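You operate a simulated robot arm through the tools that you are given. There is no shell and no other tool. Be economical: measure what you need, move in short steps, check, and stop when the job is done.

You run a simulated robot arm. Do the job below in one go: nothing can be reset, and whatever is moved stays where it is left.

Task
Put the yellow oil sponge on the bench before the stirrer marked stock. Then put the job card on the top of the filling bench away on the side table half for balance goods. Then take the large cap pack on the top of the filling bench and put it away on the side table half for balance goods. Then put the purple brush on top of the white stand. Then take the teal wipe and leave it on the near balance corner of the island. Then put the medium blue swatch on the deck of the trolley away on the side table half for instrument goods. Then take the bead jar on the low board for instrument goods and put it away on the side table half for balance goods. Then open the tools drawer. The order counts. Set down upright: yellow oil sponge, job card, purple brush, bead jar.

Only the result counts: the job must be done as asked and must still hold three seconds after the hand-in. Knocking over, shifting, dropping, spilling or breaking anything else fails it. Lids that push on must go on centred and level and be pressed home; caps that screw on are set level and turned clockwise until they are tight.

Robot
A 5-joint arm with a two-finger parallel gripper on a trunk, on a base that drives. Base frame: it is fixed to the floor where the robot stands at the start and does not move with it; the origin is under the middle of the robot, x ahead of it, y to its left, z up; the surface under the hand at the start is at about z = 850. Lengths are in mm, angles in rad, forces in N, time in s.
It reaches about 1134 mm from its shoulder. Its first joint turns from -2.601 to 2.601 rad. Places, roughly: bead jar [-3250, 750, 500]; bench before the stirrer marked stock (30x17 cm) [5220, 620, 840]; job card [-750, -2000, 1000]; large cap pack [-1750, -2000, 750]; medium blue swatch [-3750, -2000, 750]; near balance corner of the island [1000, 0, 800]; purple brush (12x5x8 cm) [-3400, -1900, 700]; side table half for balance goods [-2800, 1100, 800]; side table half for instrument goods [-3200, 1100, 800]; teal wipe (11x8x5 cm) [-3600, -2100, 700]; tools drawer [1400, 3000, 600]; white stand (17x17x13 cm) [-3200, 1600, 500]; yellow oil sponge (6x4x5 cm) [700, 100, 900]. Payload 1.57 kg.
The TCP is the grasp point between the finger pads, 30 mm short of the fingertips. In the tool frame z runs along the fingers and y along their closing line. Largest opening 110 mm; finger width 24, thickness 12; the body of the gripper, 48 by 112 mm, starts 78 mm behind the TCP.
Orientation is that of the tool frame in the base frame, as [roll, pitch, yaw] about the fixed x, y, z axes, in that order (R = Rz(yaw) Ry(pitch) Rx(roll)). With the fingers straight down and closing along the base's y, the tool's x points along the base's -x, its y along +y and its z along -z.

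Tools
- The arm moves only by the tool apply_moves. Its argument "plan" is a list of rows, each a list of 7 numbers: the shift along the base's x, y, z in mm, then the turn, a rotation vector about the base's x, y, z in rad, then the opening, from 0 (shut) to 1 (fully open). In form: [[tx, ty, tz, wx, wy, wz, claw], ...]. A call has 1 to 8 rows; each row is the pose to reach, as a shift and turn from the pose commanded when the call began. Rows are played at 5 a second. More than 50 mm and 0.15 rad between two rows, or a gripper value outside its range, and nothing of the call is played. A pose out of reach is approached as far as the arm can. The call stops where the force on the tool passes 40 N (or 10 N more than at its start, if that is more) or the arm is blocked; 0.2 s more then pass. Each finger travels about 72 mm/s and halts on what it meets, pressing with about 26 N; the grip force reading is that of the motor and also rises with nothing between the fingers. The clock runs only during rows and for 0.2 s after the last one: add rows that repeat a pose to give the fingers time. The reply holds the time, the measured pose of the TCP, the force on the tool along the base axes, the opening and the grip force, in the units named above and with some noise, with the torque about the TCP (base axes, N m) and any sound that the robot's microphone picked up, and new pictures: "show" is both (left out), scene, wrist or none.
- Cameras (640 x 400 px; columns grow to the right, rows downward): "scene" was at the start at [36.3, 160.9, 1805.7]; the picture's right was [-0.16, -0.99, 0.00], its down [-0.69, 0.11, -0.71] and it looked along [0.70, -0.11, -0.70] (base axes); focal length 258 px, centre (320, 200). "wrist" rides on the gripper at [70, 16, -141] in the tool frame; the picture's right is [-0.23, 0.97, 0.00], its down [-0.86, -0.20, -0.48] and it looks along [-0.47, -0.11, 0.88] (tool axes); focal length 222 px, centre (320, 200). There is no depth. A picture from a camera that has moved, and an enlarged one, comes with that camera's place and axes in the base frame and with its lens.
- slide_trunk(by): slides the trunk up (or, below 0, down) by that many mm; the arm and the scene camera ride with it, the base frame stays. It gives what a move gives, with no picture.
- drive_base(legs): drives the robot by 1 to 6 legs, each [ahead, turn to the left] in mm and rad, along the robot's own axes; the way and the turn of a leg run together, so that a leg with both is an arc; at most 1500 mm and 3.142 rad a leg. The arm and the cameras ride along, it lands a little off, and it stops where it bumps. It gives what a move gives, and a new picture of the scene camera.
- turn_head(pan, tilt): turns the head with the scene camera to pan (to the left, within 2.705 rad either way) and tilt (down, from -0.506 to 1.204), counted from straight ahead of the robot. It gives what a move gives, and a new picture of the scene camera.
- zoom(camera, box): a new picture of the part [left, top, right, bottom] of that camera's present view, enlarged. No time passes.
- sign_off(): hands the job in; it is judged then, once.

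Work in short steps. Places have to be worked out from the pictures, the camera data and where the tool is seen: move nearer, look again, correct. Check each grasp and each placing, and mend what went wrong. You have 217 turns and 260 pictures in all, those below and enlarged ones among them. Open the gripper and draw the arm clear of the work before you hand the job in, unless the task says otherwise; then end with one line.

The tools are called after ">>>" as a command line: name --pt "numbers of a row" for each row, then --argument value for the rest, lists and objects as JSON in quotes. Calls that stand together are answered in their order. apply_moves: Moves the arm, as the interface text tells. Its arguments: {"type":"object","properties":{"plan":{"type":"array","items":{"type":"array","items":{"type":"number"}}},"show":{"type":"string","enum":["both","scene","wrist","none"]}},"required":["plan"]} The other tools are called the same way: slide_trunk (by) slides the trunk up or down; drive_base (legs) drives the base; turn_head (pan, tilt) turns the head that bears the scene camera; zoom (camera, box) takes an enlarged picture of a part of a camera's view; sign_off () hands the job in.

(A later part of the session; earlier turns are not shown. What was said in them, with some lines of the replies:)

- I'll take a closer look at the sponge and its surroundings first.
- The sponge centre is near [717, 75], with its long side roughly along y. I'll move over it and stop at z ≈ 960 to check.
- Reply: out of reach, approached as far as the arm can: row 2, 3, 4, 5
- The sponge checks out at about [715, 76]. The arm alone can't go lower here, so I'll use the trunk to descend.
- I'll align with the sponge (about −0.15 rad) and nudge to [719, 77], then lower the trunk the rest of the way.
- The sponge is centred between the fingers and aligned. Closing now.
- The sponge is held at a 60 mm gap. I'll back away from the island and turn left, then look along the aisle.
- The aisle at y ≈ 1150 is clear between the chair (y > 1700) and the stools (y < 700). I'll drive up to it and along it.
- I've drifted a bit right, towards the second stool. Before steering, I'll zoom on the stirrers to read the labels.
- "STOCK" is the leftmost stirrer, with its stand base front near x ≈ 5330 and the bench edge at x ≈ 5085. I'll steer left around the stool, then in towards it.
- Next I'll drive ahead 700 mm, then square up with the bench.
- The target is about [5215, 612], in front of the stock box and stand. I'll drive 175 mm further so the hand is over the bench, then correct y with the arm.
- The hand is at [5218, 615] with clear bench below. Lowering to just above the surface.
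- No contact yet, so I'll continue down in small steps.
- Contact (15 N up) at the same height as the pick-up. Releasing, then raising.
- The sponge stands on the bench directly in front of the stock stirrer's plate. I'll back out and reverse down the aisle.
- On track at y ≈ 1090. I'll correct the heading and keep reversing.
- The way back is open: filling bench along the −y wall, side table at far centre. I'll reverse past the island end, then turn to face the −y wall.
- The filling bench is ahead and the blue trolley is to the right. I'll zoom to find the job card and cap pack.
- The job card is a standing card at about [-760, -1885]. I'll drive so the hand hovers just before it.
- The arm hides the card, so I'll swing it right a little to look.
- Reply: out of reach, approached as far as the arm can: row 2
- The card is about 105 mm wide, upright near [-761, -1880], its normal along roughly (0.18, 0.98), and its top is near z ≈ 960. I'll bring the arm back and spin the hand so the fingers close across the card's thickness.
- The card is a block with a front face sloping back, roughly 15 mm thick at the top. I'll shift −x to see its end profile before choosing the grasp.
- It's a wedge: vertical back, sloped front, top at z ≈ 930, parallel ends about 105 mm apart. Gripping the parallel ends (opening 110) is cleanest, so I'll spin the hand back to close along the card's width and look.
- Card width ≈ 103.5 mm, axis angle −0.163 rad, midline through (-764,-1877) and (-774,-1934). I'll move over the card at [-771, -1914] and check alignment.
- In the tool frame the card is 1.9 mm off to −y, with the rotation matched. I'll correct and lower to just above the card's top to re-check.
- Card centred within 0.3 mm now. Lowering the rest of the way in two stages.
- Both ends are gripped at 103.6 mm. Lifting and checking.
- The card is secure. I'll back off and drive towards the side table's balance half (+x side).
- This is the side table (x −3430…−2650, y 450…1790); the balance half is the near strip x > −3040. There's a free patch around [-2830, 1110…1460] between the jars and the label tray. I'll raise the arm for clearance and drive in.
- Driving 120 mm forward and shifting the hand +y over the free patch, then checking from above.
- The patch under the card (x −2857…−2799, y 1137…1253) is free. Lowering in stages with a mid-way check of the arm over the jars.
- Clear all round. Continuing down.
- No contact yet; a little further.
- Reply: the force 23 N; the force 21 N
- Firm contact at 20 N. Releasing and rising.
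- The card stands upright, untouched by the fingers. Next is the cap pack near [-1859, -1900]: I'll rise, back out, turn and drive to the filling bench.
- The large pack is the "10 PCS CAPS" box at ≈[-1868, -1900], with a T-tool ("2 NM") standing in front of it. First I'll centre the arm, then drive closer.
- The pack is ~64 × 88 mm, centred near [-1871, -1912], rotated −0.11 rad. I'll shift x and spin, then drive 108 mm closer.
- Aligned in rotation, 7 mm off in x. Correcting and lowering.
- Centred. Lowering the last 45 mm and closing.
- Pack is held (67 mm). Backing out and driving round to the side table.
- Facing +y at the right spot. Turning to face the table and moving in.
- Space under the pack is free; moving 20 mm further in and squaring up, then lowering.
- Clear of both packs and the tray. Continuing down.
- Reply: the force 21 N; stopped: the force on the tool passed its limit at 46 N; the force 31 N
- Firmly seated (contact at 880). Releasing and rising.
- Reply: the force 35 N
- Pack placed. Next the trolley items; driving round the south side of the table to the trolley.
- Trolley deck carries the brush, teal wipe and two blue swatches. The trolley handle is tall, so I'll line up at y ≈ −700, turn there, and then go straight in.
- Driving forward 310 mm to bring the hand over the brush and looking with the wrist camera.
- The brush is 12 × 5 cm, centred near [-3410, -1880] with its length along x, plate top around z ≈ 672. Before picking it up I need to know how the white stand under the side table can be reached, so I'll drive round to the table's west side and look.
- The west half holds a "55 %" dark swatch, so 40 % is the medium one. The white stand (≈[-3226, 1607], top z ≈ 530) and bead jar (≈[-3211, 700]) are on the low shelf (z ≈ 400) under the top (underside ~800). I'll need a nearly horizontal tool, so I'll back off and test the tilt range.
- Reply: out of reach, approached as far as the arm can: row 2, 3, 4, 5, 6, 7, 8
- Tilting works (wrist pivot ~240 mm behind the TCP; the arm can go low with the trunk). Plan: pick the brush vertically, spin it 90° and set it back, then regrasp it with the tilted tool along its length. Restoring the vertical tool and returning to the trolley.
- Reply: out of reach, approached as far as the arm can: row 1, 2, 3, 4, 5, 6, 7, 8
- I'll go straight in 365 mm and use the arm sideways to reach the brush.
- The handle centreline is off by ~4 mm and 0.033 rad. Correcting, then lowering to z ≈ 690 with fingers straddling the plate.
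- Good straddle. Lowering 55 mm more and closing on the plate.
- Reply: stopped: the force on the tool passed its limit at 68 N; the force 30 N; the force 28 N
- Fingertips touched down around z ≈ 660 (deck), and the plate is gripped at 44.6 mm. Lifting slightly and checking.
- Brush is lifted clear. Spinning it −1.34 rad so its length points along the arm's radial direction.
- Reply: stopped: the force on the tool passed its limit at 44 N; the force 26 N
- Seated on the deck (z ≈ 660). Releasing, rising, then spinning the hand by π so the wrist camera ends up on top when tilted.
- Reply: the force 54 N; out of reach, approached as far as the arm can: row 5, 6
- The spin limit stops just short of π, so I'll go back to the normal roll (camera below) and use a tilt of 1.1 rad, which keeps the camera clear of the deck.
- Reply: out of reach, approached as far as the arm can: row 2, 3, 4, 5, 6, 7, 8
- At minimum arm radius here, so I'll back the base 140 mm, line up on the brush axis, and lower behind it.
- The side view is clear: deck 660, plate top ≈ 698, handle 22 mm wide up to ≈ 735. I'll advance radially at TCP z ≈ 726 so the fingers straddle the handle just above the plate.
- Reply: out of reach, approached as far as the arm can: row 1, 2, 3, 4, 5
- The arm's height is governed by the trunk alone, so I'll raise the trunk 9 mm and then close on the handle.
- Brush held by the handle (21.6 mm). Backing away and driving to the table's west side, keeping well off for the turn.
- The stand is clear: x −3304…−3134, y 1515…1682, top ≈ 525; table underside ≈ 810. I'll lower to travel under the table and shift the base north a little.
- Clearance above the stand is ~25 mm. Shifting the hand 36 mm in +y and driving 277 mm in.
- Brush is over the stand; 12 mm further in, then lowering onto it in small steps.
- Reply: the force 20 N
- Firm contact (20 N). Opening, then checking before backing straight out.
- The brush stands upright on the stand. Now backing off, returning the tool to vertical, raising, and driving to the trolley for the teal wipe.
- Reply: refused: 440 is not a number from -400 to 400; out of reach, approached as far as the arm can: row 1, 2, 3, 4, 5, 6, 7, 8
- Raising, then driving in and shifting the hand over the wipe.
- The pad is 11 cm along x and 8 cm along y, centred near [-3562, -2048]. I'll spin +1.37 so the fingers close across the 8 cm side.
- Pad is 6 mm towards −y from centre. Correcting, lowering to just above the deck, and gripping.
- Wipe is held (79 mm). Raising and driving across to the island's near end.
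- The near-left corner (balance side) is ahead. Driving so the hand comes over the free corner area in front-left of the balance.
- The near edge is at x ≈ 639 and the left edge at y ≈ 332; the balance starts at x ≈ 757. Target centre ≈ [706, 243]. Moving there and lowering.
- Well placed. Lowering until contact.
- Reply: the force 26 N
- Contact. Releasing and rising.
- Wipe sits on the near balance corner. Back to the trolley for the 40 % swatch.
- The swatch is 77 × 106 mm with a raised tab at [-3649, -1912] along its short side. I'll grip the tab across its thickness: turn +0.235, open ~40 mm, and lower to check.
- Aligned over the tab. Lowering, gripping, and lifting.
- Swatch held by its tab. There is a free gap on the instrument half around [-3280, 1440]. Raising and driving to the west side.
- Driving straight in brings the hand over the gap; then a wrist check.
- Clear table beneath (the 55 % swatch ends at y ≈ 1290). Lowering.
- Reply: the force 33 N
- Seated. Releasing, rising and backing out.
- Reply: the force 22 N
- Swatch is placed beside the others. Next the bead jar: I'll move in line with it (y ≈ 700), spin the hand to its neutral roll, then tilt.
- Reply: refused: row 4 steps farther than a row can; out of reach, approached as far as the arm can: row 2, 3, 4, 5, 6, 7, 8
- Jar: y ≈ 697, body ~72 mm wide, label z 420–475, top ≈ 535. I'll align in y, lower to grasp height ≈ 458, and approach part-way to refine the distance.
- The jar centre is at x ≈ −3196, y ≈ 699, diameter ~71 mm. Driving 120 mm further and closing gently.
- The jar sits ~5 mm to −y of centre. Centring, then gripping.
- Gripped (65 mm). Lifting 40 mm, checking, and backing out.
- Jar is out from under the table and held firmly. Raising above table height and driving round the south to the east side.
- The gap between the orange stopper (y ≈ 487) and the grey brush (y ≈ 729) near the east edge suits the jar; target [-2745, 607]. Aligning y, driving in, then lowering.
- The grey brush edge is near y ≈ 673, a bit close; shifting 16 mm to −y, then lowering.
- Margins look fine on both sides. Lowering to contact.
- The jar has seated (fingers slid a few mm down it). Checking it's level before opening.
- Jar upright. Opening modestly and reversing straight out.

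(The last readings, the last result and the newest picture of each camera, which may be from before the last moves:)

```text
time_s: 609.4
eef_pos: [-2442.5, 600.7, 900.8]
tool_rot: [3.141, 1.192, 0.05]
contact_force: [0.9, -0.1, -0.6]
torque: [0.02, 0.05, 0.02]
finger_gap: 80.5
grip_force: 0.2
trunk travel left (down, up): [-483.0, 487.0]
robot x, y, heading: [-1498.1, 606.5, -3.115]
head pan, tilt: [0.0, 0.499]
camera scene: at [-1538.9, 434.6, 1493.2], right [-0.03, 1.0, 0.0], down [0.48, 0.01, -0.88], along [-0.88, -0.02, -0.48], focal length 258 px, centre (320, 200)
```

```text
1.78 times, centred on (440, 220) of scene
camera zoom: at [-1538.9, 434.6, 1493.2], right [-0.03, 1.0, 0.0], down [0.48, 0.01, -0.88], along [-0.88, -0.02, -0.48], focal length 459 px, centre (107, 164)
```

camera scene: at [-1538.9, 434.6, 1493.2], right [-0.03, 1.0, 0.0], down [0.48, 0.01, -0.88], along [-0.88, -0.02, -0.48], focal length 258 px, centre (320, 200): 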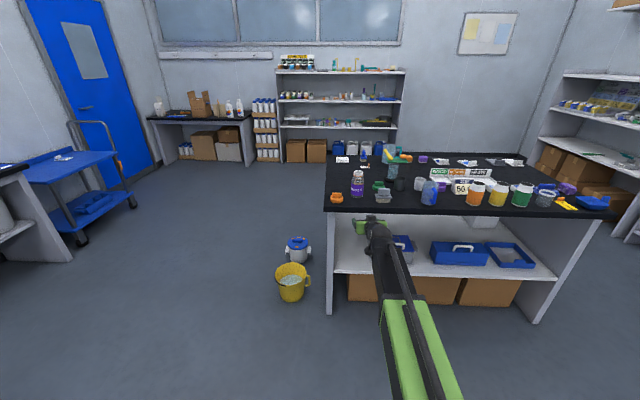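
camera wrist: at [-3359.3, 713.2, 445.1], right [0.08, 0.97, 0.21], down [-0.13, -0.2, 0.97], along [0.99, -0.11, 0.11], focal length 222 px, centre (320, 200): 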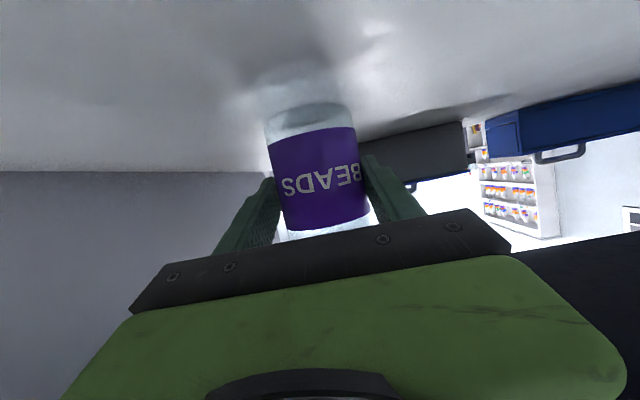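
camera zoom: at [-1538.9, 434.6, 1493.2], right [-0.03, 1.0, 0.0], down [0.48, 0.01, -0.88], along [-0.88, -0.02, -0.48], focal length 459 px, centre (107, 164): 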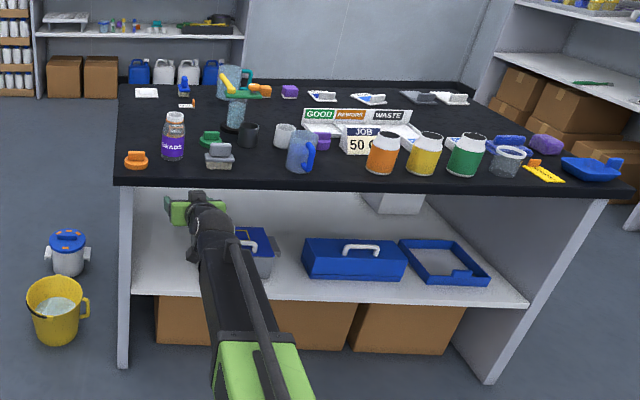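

All set on the table. Last: the tools drawer on the north bench near x ≈ 1400. Driving there for a look.

>>> drive_base --legs '[[0, -2.86], [1100, 0], [1000, 0]]'

>>> turn_head --pan 0.6 --tilt 0.35

```text
time_s: 626.5
eef_pos: [1396.5, 1552.7, 900.2]
tool_rot: [3.139, 1.192, -2.794]
contact_force: [-0.4, 0.1, -0.3]
torque: [-0.01, 0.01, 0.01]
finger_gap: 80.2
grip_force: 0.0
trunk travel left (down, up): [-483.0, 487.0]
robot x, y, heading: [494.9, 1273.5, 0.323]
head pan, tilt: [0.0, 0.499]
camera scene: at [484.9, 1447.3, 1493.2], right [0.32, -0.95, 0.0], down [-0.45, -0.15, -0.88], along [0.83, 0.28, -0.48], focal length 258 px, centre (320, 200)
```

scene: 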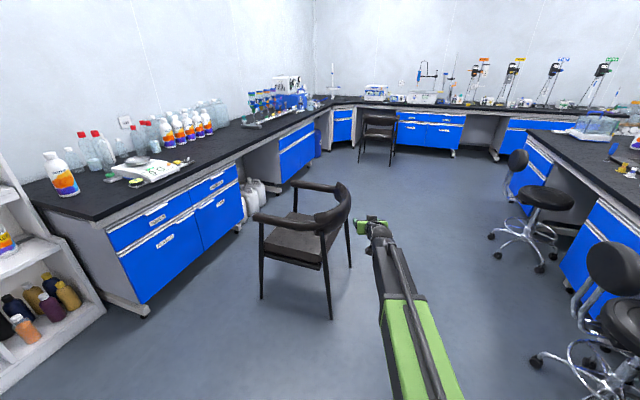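

```text
time_s: 627.5
eef_pos: [1396.9, 1552.1, 900.3]
tool_rot: [3.141, 1.192, -2.796]
contact_force: [-0.4, 0.6, 0.1]
torque: [0.0, 0.0, -0.02]
finger_gap: 80.2
grip_force: 0.2
trunk travel left (down, up): [-483.0, 487.0]
robot x, y, heading: [496.8, 1276.3, 0.322]
head pan, tilt: [0.6, 0.351]
camera scene: at [454.8, 1492.7, 1506.8], right [0.8, -0.6, 0.0], down [-0.21, -0.27, -0.94], along [0.57, 0.75, -0.34], focal length 258 px, centre (320, 200)
```

scene: 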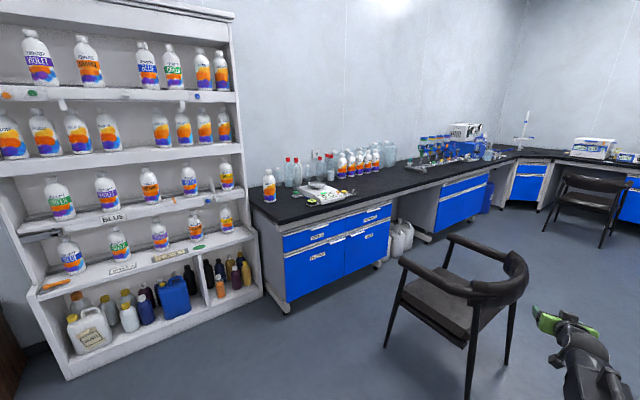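

>>> zoom --camera "scene" --box '[270, 190, 410, 310]'

```text
3.33 times, centred on (340, 250) of scene
camera zoom: at [454.8, 1492.7, 1506.8], right [0.8, -0.6, 0.0], down [-0.21, -0.27, -0.94], along [0.57, 0.75, -0.34], focal length 860 px, centre (253, 33)
```

zoom: 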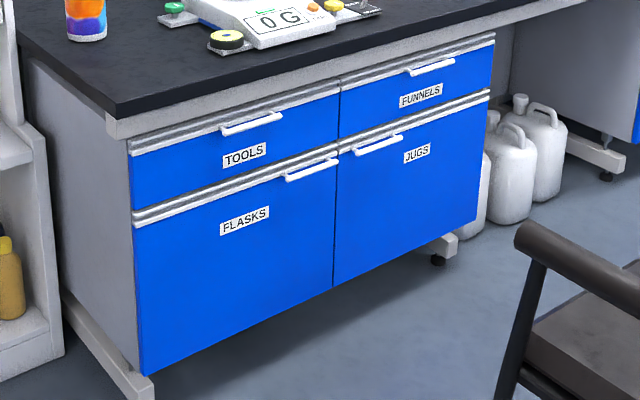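

TOOLS is the upper-left drawer with a bar handle at about x ≈ 1410–1440. A chair stands at x > 1560, y 1750–2300, so I'll raise the arm high for travel, then line up facing the cabinet from the west side of the chair.

>>> slide_trunk --by 350

>>> drive_base --legs '[[0, -0.02], [700, 0], [0, 1.27]]'

>>> turn_head --pan 0 --tilt 0.6

```text
time_s: 630.9
eef_pos: [1396.6, 1552.7, 1249.1]
tool_rot: [3.139, 1.192, -2.793]
contact_force: [-0.7, 0.0, -0.4]
torque: [0.01, 0.0, 0.0]
finger_gap: 80.6
grip_force: 0.0
trunk travel left (down, up): [-833.0, 137.0]
robot x, y, heading: [496.0, 1272.3, 0.328]
head pan, tilt: [0.6, 0.351]
```

```text
time_s: 638.4
eef_pos: [1164.6, 2429.4, 1252.2]
tool_rot: [3.134, 1.193, -1.522]
contact_force: [0.1, -0.5, -0.1]
torque: [0.02, 0.0, 0.04]
finger_gap: 80.1
grip_force: 0.0
trunk travel left (down, up): [-833.0, 137.0]
robot x, y, heading: [1141.2, 1486.1, 1.588]
head pan, tilt: [0.6, 0.351]
camera scene: at [923.0, 1510.2, 1857.4], right [0.81, 0.58, 0.0], down [0.2, -0.28, -0.94], along [-0.55, 0.76, -0.34], focal length 258 px, centre (320, 200)
```

scene: 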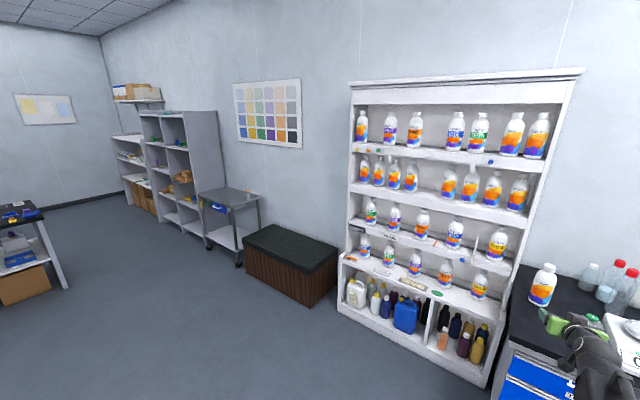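

```text
time_s: 639.4
eef_pos: [1162.4, 2431.0, 1250.3]
tool_rot: [3.14, 1.193, -1.517]
contact_force: [0.0, 0.1, 0.1]
torque: [-0.03, -0.01, 0.04]
finger_gap: 80.6
grip_force: 0.1
trunk travel left (down, up): [-833.0, 137.0]
robot x, y, heading: [1143.0, 1488.9, 1.589]
head pan, tilt: [0.0, 0.6]
camera scene: at [972.2, 1525.5, 1834.1], right [1.0, 0.02, 0.0], down [0.01, -0.56, -0.83], along [-0.02, 0.83, -0.56], focal length 258 px, centre (320, 200)
```

scene: 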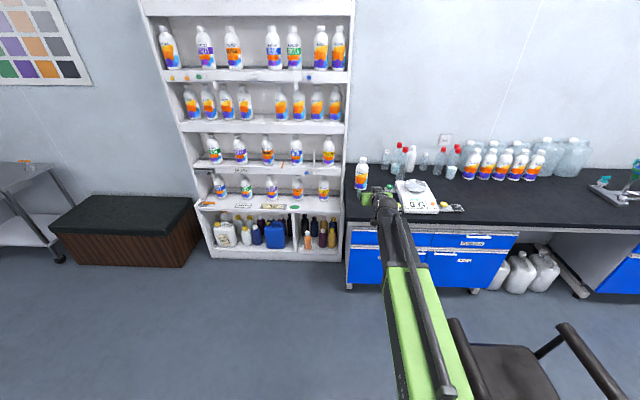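

Counter front y ≈ 2755; TOOLS drawer centre x ≈ 1395, handle z ≈ 748. Repositioning the base to about [1270, 1790] facing the drawer.

>>> drive_base --legs '[[0, -0.42], [300, 0], [0, 0.41]]'

```text
time_s: 643.8
eef_pos: [1268.6, 2703.1, 1250.1]
tool_rot: [3.14, 1.192, -1.512]
contact_force: [0.8, -0.2, 0.4]
torque: [0.03, 0.03, 0.02]
finger_gap: 80.3
grip_force: 0.0
trunk travel left (down, up): [-833.0, 137.0]
robot x, y, heading: [1240.8, 1755.3, 1.59]
head pan, tilt: [0.0, 0.6]
camera scene: at [1072.1, 1796.8, 1834.1], right [1.0, 0.02, 0.0], down [0.01, -0.56, -0.82], along [-0.02, 0.82, -0.57], focal length 258 px, centre (320, 200)
```

scene: 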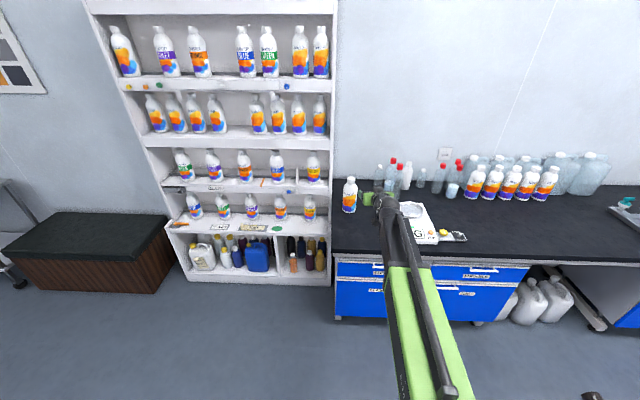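

Swinging the hand towards the drawer's x and retracting, then tilting to horizontal.

>>> apply_moves --pt "37 -32 0 0 0 -0.042 0.6" --pt "74 -65 0 0 0 -0.084 0.6" --pt "111 -98 0 0 0 -0.126 0.6" --show "none"

>>> apply_moves --pt "0 0 0 0.126 -0.008 0 0.6" --pt "0 0 0 0.252 -0.017 0 0.6" --pt "0 0 0 0.378 -0.025 0 0.6" --show "none"

```text
time_s: 644.6
eef_pos: [1378.0, 2602.0, 1252.8]
tool_rot: [3.14, 1.197, -1.637]
contact_force: [0.3, 0.1, 0.4]
torque: [0.01, 0.01, -0.02]
finger_gap: 66.1
grip_force: 0.0
trunk travel left (down, up): [-833.0, 137.0]
robot x, y, heading: [1241.2, 1758.6, 1.59]
head pan, tilt: [0.0, 0.6]
```

```text
time_s: 645.4
eef_pos: [1378.9, 2606.1, 1338.2]
tool_rot: [-2.732, 1.568, -1.227]
contact_force: [0.5, 0.0, 0.5]
torque: [0.0, -0.03, -0.03]
finger_gap: 66.3
grip_force: 0.0
out of reach, approached as far as the arm can: row 1, 2, 3
trunk travel left (down, up): [-833.0, 137.0]
robot x, y, heading: [1240.0, 1755.7, 1.59]
head pan, tilt: [0.0, 0.6]
```

>>> apply_moves --pt "0 0 0 0.0094 0.1425 0 0.5" --pt "0 0 0 0.0188 0.285 0 0.5" --pt "0 0 0 0.0282 0.4275 0 0.5" --pt "0 0 0 0.0376 0.57 0 0.5" --pt "0 0 0 0.047 0.7125 0 0.5" --pt "0 0 0 0.0564 0.855 0 0.5" --pt "0 0 0 0.0658 0.9975 0 0.5" --pt "0 0 0 0.0752 1.14 0 0.5" --show "none"

>>> apply_moves --pt "0 0 0 0.0094 0.1425 0 0.5" --pt "0 0 0 0.0188 0.285 0 0.5" --pt "0 0 0 0.0283 0.4277 0 0.5" --show "none"

>>> slide_trunk --by -400

>>> slide_trunk --by -160

>>> zoom --camera "wrist" --box '[0, 0, 640, 400]'

```text
time_s: 647.2
eef_pos: [1379.8, 2606.1, 1337.2]
tool_rot: [1.568, 0.425, 3.075]
contact_force: [0.7, -0.7, 1.1]
torque: [-0.02, 0.0, -0.01]
finger_gap: 54.9
grip_force: 0.0
out of reach, approached as far as the arm can: row 8
trunk travel left (down, up): [-833.0, 137.0]
robot x, y, heading: [1241.8, 1757.7, 1.587]
head pan, tilt: [0.0, 0.6]
```

```text
time_s: 648.0
eef_pos: [1380.3, 2605.4, 1338.4]
tool_rot: [1.572, -0.002, 3.076]
contact_force: [-0.5, -0.2, 0.4]
torque: [-0.01, 0.01, 0.02]
finger_gap: 55.1
grip_force: 0.0
trunk travel left (down, up): [-833.0, 137.0]
robot x, y, heading: [1240.4, 1760.3, 1.59]
head pan, tilt: [0.0, 0.6]
```

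```text
time_s: 651.9
eef_pos: [1378.7, 2605.4, 938.7]
tool_rot: [1.569, 0.001, 3.075]
contact_force: [-0.1, -0.4, 0.4]
torque: [-0.01, 0.01, 0.01]
finger_gap: 54.7
grip_force: 0.0
trunk travel left (down, up): [-433.0, 537.0]
robot x, y, heading: [1240.9, 1756.7, 1.59]
head pan, tilt: [0.0, 0.6]
```

```text
time_s: 653.7
eef_pos: [1378.2, 2604.3, 778.9]
tool_rot: [1.57, 0.001, 3.076]
contact_force: [-0.4, 0.1, 1.3]
torque: [-0.04, -0.03, 0.0]
finger_gap: 55.0
grip_force: 0.0
trunk travel left (down, up): [-273.0, 697.0]
robot x, y, heading: [1237.8, 1756.2, 1.593]
head pan, tilt: [0.0, 0.6]
```

```text
1.00 times, centred on (320, 200) of wrist (not enlarged: the box is as wide or as high as the picture)
camera zoom: at [1300.7, 2469.2, 793.9], right [0.23, -0.02, 0.97], down [0.82, -0.53, -0.2], along [0.52, 0.85, -0.11], focal length 222 px, centre (320, 200)
```

zoom: 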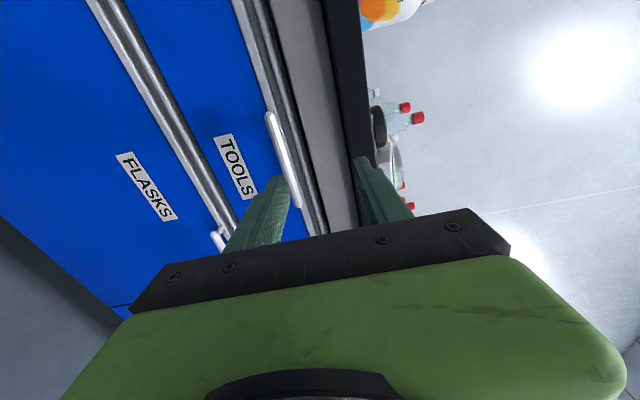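

Handle found at z ≈ 728, x 1340–1466. Lowering 51 mm to centre it between the fingers.

>>> slide_trunk --by -51

>>> zoom --camera "wrist" --box '[180, 40, 460, 240]'

```text
time_s: 654.6
eef_pos: [1379.4, 2604.7, 728.1]
tool_rot: [1.57, 0.001, 3.075]
contact_force: [0.6, 0.0, 0.0]
torque: [0.01, -0.02, -0.04]
finger_gap: 55.1
grip_force: 0.1
trunk travel left (down, up): [-222.0, 748.0]
robot x, y, heading: [1238.6, 1756.5, 1.593]
head pan, tilt: [0.0, 0.6]
```

```text
2.00 times, centred on (320, 140) of wrist
camera zoom: at [1300.7, 2469.2, 742.9], right [0.23, -0.02, 0.97], down [0.82, -0.53, -0.2], along [0.52, 0.85, -0.11], focal length 444 px, centre (320, 320)
```

zoom: 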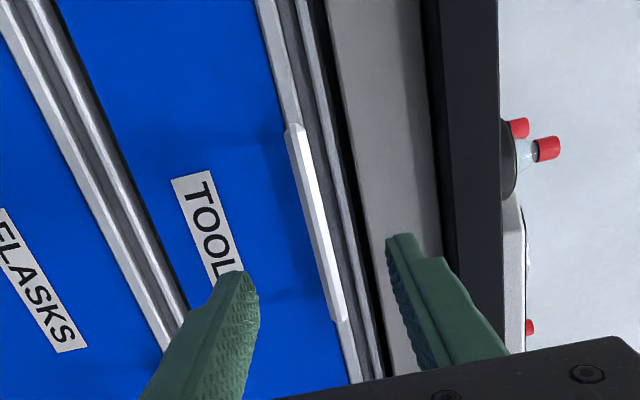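

Parallax puts the handle at y ≈ 2769, z ≈ 720, with an apron just above (z ≈ 742). Narrowing the opening to ~26 mm, lowering 8 mm and advancing part-way.

>>> slide_trunk --by -8

>>> apply_moves --pt "2 35 0 0 0 0 0.24" --pt "5 75 0 0 0 0 0.24" --pt "5 75 0 0 0 0 0.24" --show "none"

>>> zoom --camera "wrist" --box '[180, 40, 460, 240]'

```text
time_s: 655.2
eef_pos: [1378.9, 2605.3, 719.9]
tool_rot: [1.571, 0.001, 3.075]
contact_force: [-0.2, 0.0, 0.4]
torque: [0.02, 0.01, -0.01]
finger_gap: 55.1
grip_force: 0.1
trunk travel left (down, up): [-214.0, 756.0]
robot x, y, heading: [1241.8, 1754.4, 1.592]
head pan, tilt: [0.0, 0.6]
```

```text
time_s: 656.0
eef_pos: [1385.4, 2679.5, 719.8]
tool_rot: [1.572, 0.001, 3.074]
contact_force: [-0.3, -0.6, -0.6]
torque: [0.02, 0.01, 0.0]
finger_gap: 26.3
grip_force: 0.0
trunk travel left (down, up): [-214.0, 756.0]
robot x, y, heading: [1240.2, 1756.9, 1.589]
head pan, tilt: [0.0, 0.6]
```

```text
2.00 times, centred on (320, 140) of wrist
camera zoom: at [1307.0, 2543.5, 734.8], right [0.23, -0.01, 0.97], down [0.82, -0.53, -0.2], along [0.52, 0.85, -0.11], focal length 444 px, centre (320, 320)
```

zoom: 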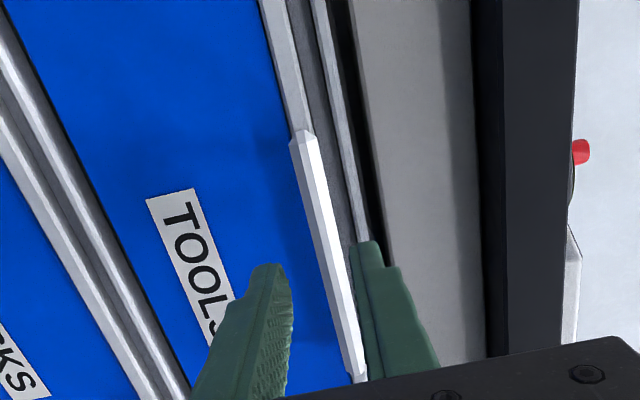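

The handle is between the fingers' lines (z ≈ 722). Advancing in small force-guarded steps.

>>> apply_moves --pt "0.7 10 0 0 0 0 0.24" --pt "1.3 20 0 0 0 0 0.24" --pt "2 30 0 0 0 0 0.24" --pt "2.6 40 0 0 0 0 0.24" --show "none"

>>> zoom --camera "wrist" --box '[180, 40, 460, 240]'

```text
time_s: 657.0
eef_pos: [1387.1, 2720.5, 719.8]
tool_rot: [1.569, 0.001, 3.076]
contact_force: [-0.5, 0.3, -0.4]
torque: [-0.01, -0.04, -0.02]
finger_gap: 26.3
grip_force: 0.0
trunk travel left (down, up): [-214.0, 756.0]
robot x, y, heading: [1240.3, 1760.7, 1.595]
head pan, tilt: [0.0, 0.6]
```

```text
2.00 times, centred on (320, 140) of wrist
camera zoom: at [1308.4, 2583.8, 734.9], right [0.23, -0.02, 0.97], down [0.82, -0.53, -0.2], along [0.52, 0.85, -0.11], focal length 444 px, centre (320, 320)
```

zoom: 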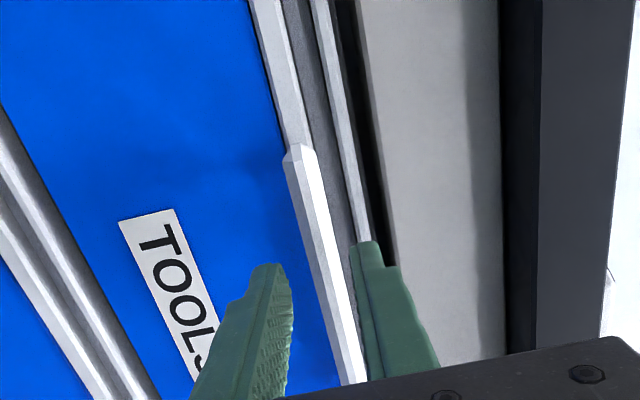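

Bar sits slightly toward the upper finger; raising 3 mm and advancing further.

>>> slide_trunk --by 3

>>> apply_moves --pt "0.7 8 0 0 0 0 0.24" --pt "1.1 16 0 0 0 0 0.24" --pt "1.6 24 0 0 0 0 0.24" --show "none"

>>> zoom --camera "wrist" --box '[180, 40, 460, 240]'

```text
time_s: 657.5
eef_pos: [1387.0, 2718.6, 721.8]
tool_rot: [1.569, 0.001, 3.073]
contact_force: [0.3, 0.2, 0.2]
torque: [-0.03, 0.04, -0.01]
finger_gap: 26.4
grip_force: 0.1
trunk travel left (down, up): [-217.0, 753.0]
robot x, y, heading: [1243.1, 1757.6, 1.591]
head pan, tilt: [0.0, 0.6]
```

```text
time_s: 658.3
eef_pos: [1388.2, 2745.1, 722.0]
tool_rot: [1.569, -0.001, 3.075]
contact_force: [0.2, 0.2, -0.1]
torque: [-0.02, -0.01, 0.01]
finger_gap: 26.2
grip_force: 0.1
trunk travel left (down, up): [-217.0, 753.0]
robot x, y, heading: [1240.4, 1756.7, 1.593]
head pan, tilt: [0.0, 0.6]
```

```text
2.00 times, centred on (320, 140) of wrist
camera zoom: at [1310.6, 2607.9, 738.0], right [0.23, -0.02, 0.97], down [0.82, -0.53, -0.2], along [0.52, 0.85, -0.11], focal length 444 px, centre (320, 320)
```

zoom: 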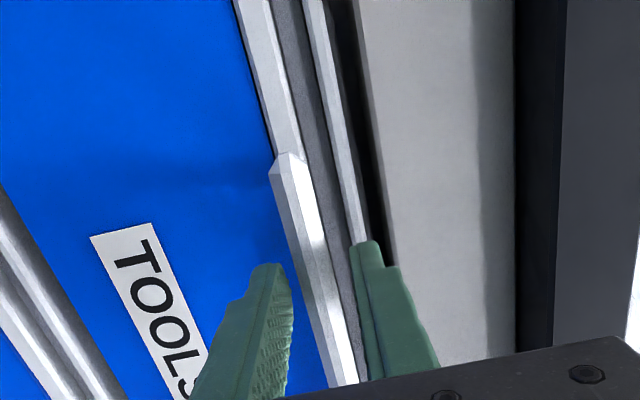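

No contact yet. Continuing forward until the fingertips meet the drawer face.

>>> apply_moves --pt "0.5 8 0 0 0 0 0.24" --pt "1 16 0 0 0 0 0.24" --pt "1.5 24 0 0 0 0 0.24" --show "none"

>>> zoom --camera "wrist" --box '[180, 40, 460, 240]'

```text
time_s: 659.1
eef_pos: [1389.5, 2768.3, 720.7]
tool_rot: [1.569, -0.002, 3.074]
contact_force: [-0.1, 0.0, -0.3]
torque: [-0.05, -0.03, 0.0]
finger_gap: 26.4
grip_force: 0.1
trunk travel left (down, up): [-217.0, 753.0]
robot x, y, heading: [1242.5, 1757.9, 1.588]
head pan, tilt: [0.0, 0.6]
```

```text
2.00 times, centred on (320, 140) of wrist
camera zoom: at [1311.1, 2631.2, 737.9], right [0.23, -0.02, 0.97], down [0.82, -0.53, -0.2], along [0.52, 0.85, -0.11], focal length 444 px, centre (320, 320)
```

zoom: 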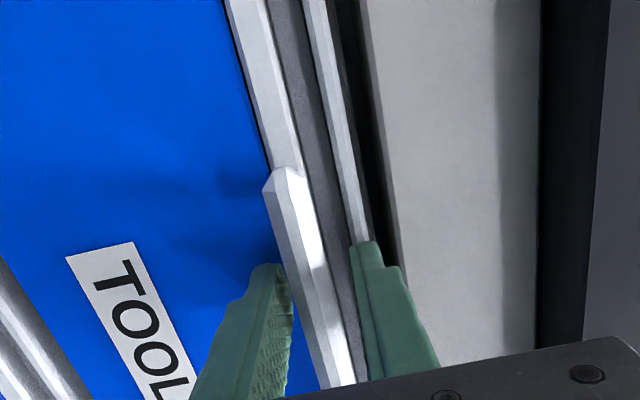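

The bar now crosses the tool axis right at the grasp point. Closing.

>>> apply_moves --pt "0 0 0 0 0 0 0.1" --pt "0 0 0 0 0 0 0.0" --pt "0 0 0 0 0 0 0.0" --pt "0 0 0 0 0 0 0.0" --show "wrist"

```text
time_s: 660.1
eef_pos: [1390.0, 2767.6, 721.3]
tool_rot: [1.571, 0.0, 3.075]
contact_force: [-2.1, -12.3, -20.0]
torque: [0.01, 0.01, -0.31]
finger_gap: 13.8
grip_force: 30.3
trunk travel left (down, up): [-217.0, 753.0]
robot x, y, heading: [1243.2, 1757.7, 1.594]
head pan, tilt: [0.0, 0.6]
camera wrist: at [1311.1, 2631.6, 736.7], right [0.23, -0.01, 0.97], down [0.82, -0.53, -0.2], along [0.52, 0.85, -0.11], focal length 222 px, centre (320, 200)
```

wrist: 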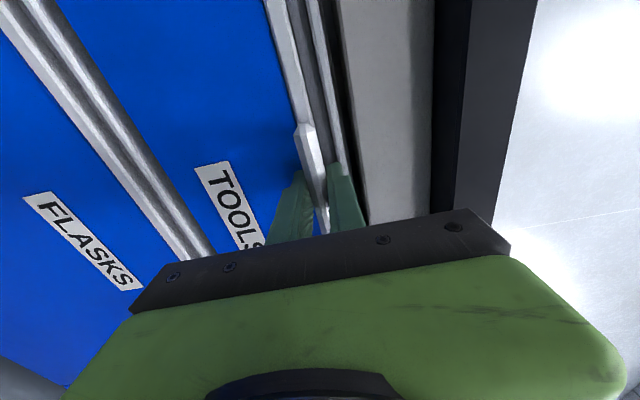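

Bar gripped (13.8 mm). Relieving 2 mm in height and pulling back with the base.

>>> slide_trunk --by -2

>>> drive_base --legs '[[-120, 0]]'

>>> zoom --camera "wrist" --box '[0, 0, 640, 400]'

```text
time_s: 660.6
eef_pos: [1390.1, 2767.6, 722.2]
tool_rot: [1.569, 0.001, 3.075]
contact_force: [2.0, 1.3, 4.4]
torque: [-0.09, -0.27, 0.08]
finger_gap: 14.1
grip_force: 30.9
trunk travel left (down, up): [-215.0, 755.0]
robot x, y, heading: [1245.3, 1756.3, 1.59]
head pan, tilt: [0.0, 0.6]
```

```text
time_s: 661.9
eef_pos: [1388.1, 2648.7, 722.1]
tool_rot: [1.57, 0.001, 3.083]
contact_force: [-15.3, 0.4, 3.7]
torque: [0.04, 0.28, 0.69]
finger_gap: 14.1
grip_force: 29.9
trunk travel left (down, up): [-215.0, 755.0]
robot x, y, heading: [1238.5, 1637.1, 1.586]
head pan, tilt: [0.0, 0.6]
camera scene: at [1072.9, 1677.6, 1216.0], right [1.0, 0.02, 0.0], down [0.01, -0.56, -0.83], along [-0.02, 0.83, -0.56], focal length 258 px, centre (320, 200)
```

scene: 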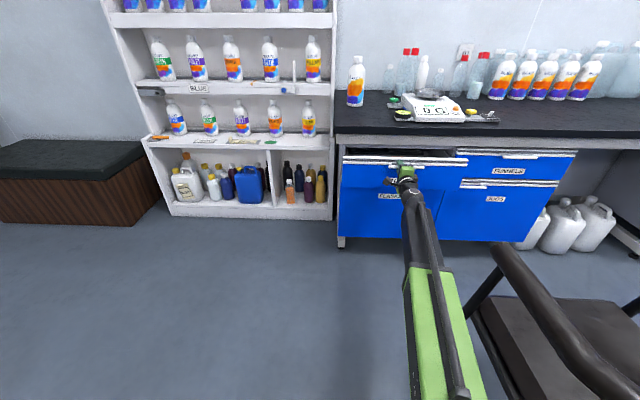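

```text
1.00 times, centred on (320, 200) of wrist (not enlarged: the box is as wide or as high as the picture)
camera zoom: at [1309.0, 2512.8, 736.4], right [0.23, -0.02, 0.97], down [0.82, -0.53, -0.2], along [0.52, 0.85, -0.11], focal length 222 px, centre (320, 200)
```

zoom: 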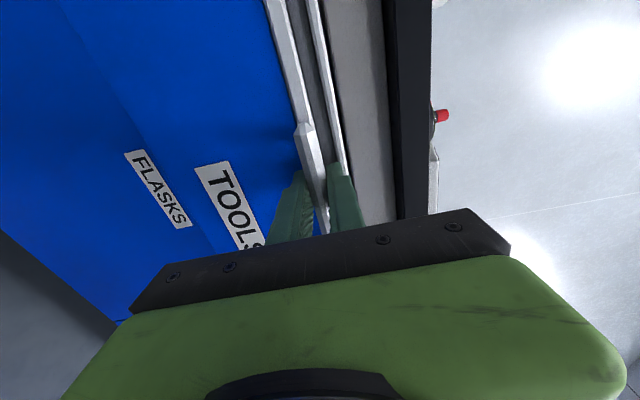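

The drawer is sliding out (≈120 mm so far). Continuing.

>>> drive_base --legs '[[-100, 0]]'

>>> drive_base --legs '[[-100, 0]]'

```text
time_s: 663.0
eef_pos: [1389.7, 2548.3, 721.2]
tool_rot: [1.567, -0.001, 3.082]
contact_force: [-24.0, 1.1, 1.8]
torque: [-0.18, 0.53, -0.02]
finger_gap: 13.9
grip_force: 30.7
trunk travel left (down, up): [-215.0, 755.0]
robot x, y, heading: [1245.8, 1538.4, 1.588]
head pan, tilt: [0.0, 0.6]
camera scene: at [1074.4, 1576.9, 1215.9], right [1.0, 0.02, 0.0], down [0.01, -0.56, -0.83], along [-0.02, 0.83, -0.56], focal length 258 px, centre (320, 200)
```

scene: 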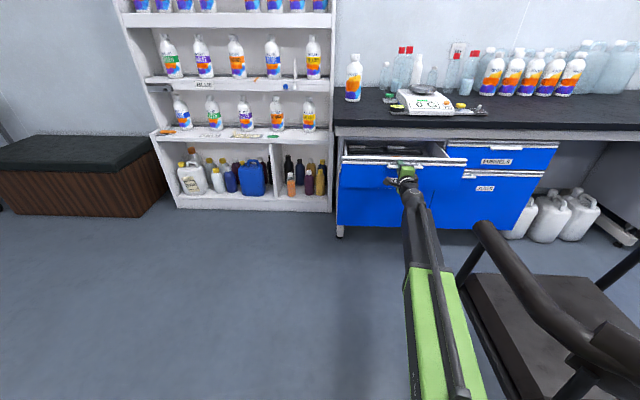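

```text
time_s: 664.1
eef_pos: [1387.8, 2450.2, 721.0]
tool_rot: [1.569, 0.0, 3.087]
contact_force: [-25.0, 0.7, 6.6]
torque: [-0.22, -0.32, 0.06]
finger_gap: 14.0
grip_force: 30.8
trunk travel left (down, up): [-215.0, 755.0]
robot x, y, heading: [1246.8, 1438.6, 1.588]
head pan, tilt: [0.0, 0.6]
camera scene: at [1076.3, 1477.6, 1215.9], right [1.0, 0.02, 0.0], down [0.01, -0.56, -0.83], along [-0.02, 0.83, -0.56], focal length 258 px, centre (320, 200)
```

scene: 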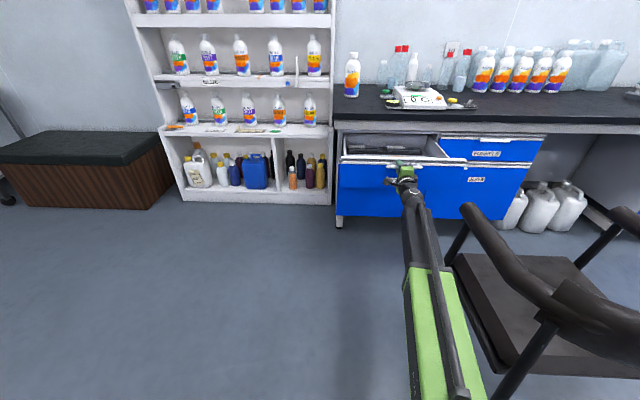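

About 318 mm open. A further 60 mm still keeps clear of the chair; continuing to see if it reaches its stop.

>>> drive_base --legs '[[-60, 0]]'

```text
time_s: 665.1
eef_pos: [1388.6, 2409.2, 719.6]
tool_rot: [1.57, -0.001, 3.088]
contact_force: [-0.3, -0.4, 4.8]
torque: [0.01, -0.01, -0.14]
finger_gap: 13.8
grip_force: 29.7
trunk travel left (down, up): [-215.0, 755.0]
robot x, y, heading: [1247.8, 1392.1, 1.591]
head pan, tilt: [0.0, 0.6]
stopped in leg 1: the force on the tool passed its limit at 175 N (the readings are from after the stop); the commanded pose is now the measured one
camera scene: at [1078.6, 1434.8, 1216.0], right [1.0, 0.02, 0.0], down [0.01, -0.56, -0.83], along [-0.02, 0.83, -0.56], focal length 258 px, centre (320, 200)
```

scene: 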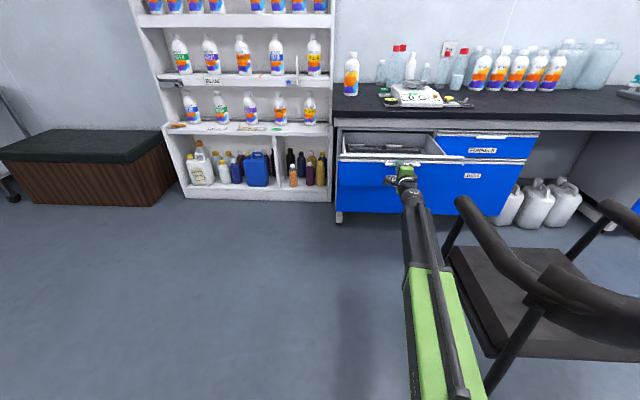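

The drawer has reached its stop (~360 mm). Releasing the bar and backing away.

>>> apply_moves --pt "0 0 0 0 0 0 0.15" --pt "0 0 0 0 0 0 0.27" --pt "0 0 0 0 0 0 0.27" --show "none"

>>> drive_base --legs '[[-250, 0]]'

>>> zoom --camera "scene" --box '[300, 60, 560, 260]'

```text
time_s: 665.9
eef_pos: [1389.3, 2408.9, 720.4]
tool_rot: [1.569, 0.0, 3.089]
contact_force: [-0.1, -0.3, 0.0]
torque: [0.03, 0.04, 0.04]
finger_gap: 29.9
grip_force: 0.0
trunk travel left (down, up): [-215.0, 755.0]
robot x, y, heading: [1245.8, 1394.0, 1.591]
head pan, tilt: [0.0, 0.6]
```

```text
time_s: 667.7
eef_pos: [1393.3, 2157.2, 720.5]
tool_rot: [1.57, -0.001, 3.091]
contact_force: [0.1, -0.4, 0.1]
torque: [-0.01, -0.02, 0.01]
finger_gap: 29.5
grip_force: 0.0
trunk travel left (down, up): [-215.0, 755.0]
robot x, y, heading: [1252.9, 1144.0, 1.593]
head pan, tilt: [0.0, 0.6]
camera scene: at [1084.0, 1183.5, 1216.1], right [1.0, 0.02, 0.0], down [0.01, -0.56, -0.83], along [-0.02, 0.82, -0.56], focal length 258 px, centre (320, 200)
```

scene: 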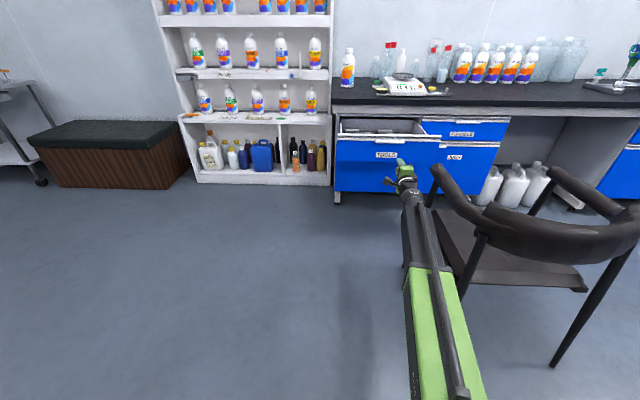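

```text
2.00 times, centred on (430, 160) of scene
camera zoom: at [1084.0, 1183.5, 1216.1], right [1.0, 0.02, 0.0], down [0.01, -0.56, -0.83], along [-0.02, 0.82, -0.56], focal length 516 px, centre (100, 280)
```

zoom: 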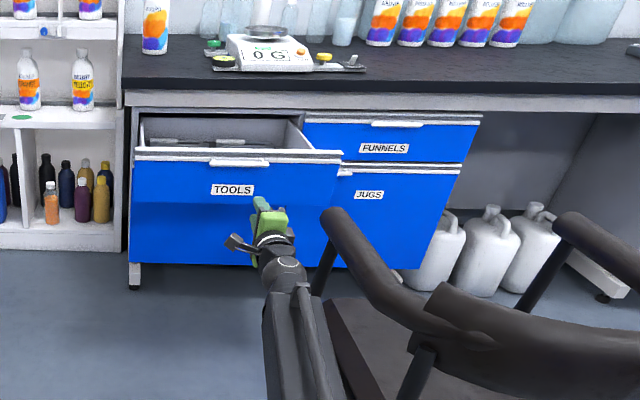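

The TOOLS drawer is fully open and the hand is clear. I'll open the gripper wide and hand in.

>>> apply_moves --pt "0 0 0 0 0 0 0.6" --pt "0 0 0 0 0 0 0.9" --pt "0 0 0 0 0 0 0.9" --show "none"

>>> sign_off

```text
time_s: 668.5
eef_pos: [1394.0, 2157.8, 720.8]
tool_rot: [1.57, -0.001, 3.092]
contact_force: [0.2, 0.6, -0.2]
torque: [-0.01, -0.03, 0.01]
finger_gap: 98.8
grip_force: 0.1
trunk travel left (down, up): [-215.0, 755.0]
robot x, y, heading: [1257.2, 1146.8, 1.595]
head pan, tilt: [0.0, 0.6]
```

```text
The job is handed in.
```

All eight steps were carried out in the order given and the job is handed in. The sponge, job card, brush and bead jar were set down upright, the tools drawer is pulled out to its stop, and the gripper is open and clear.
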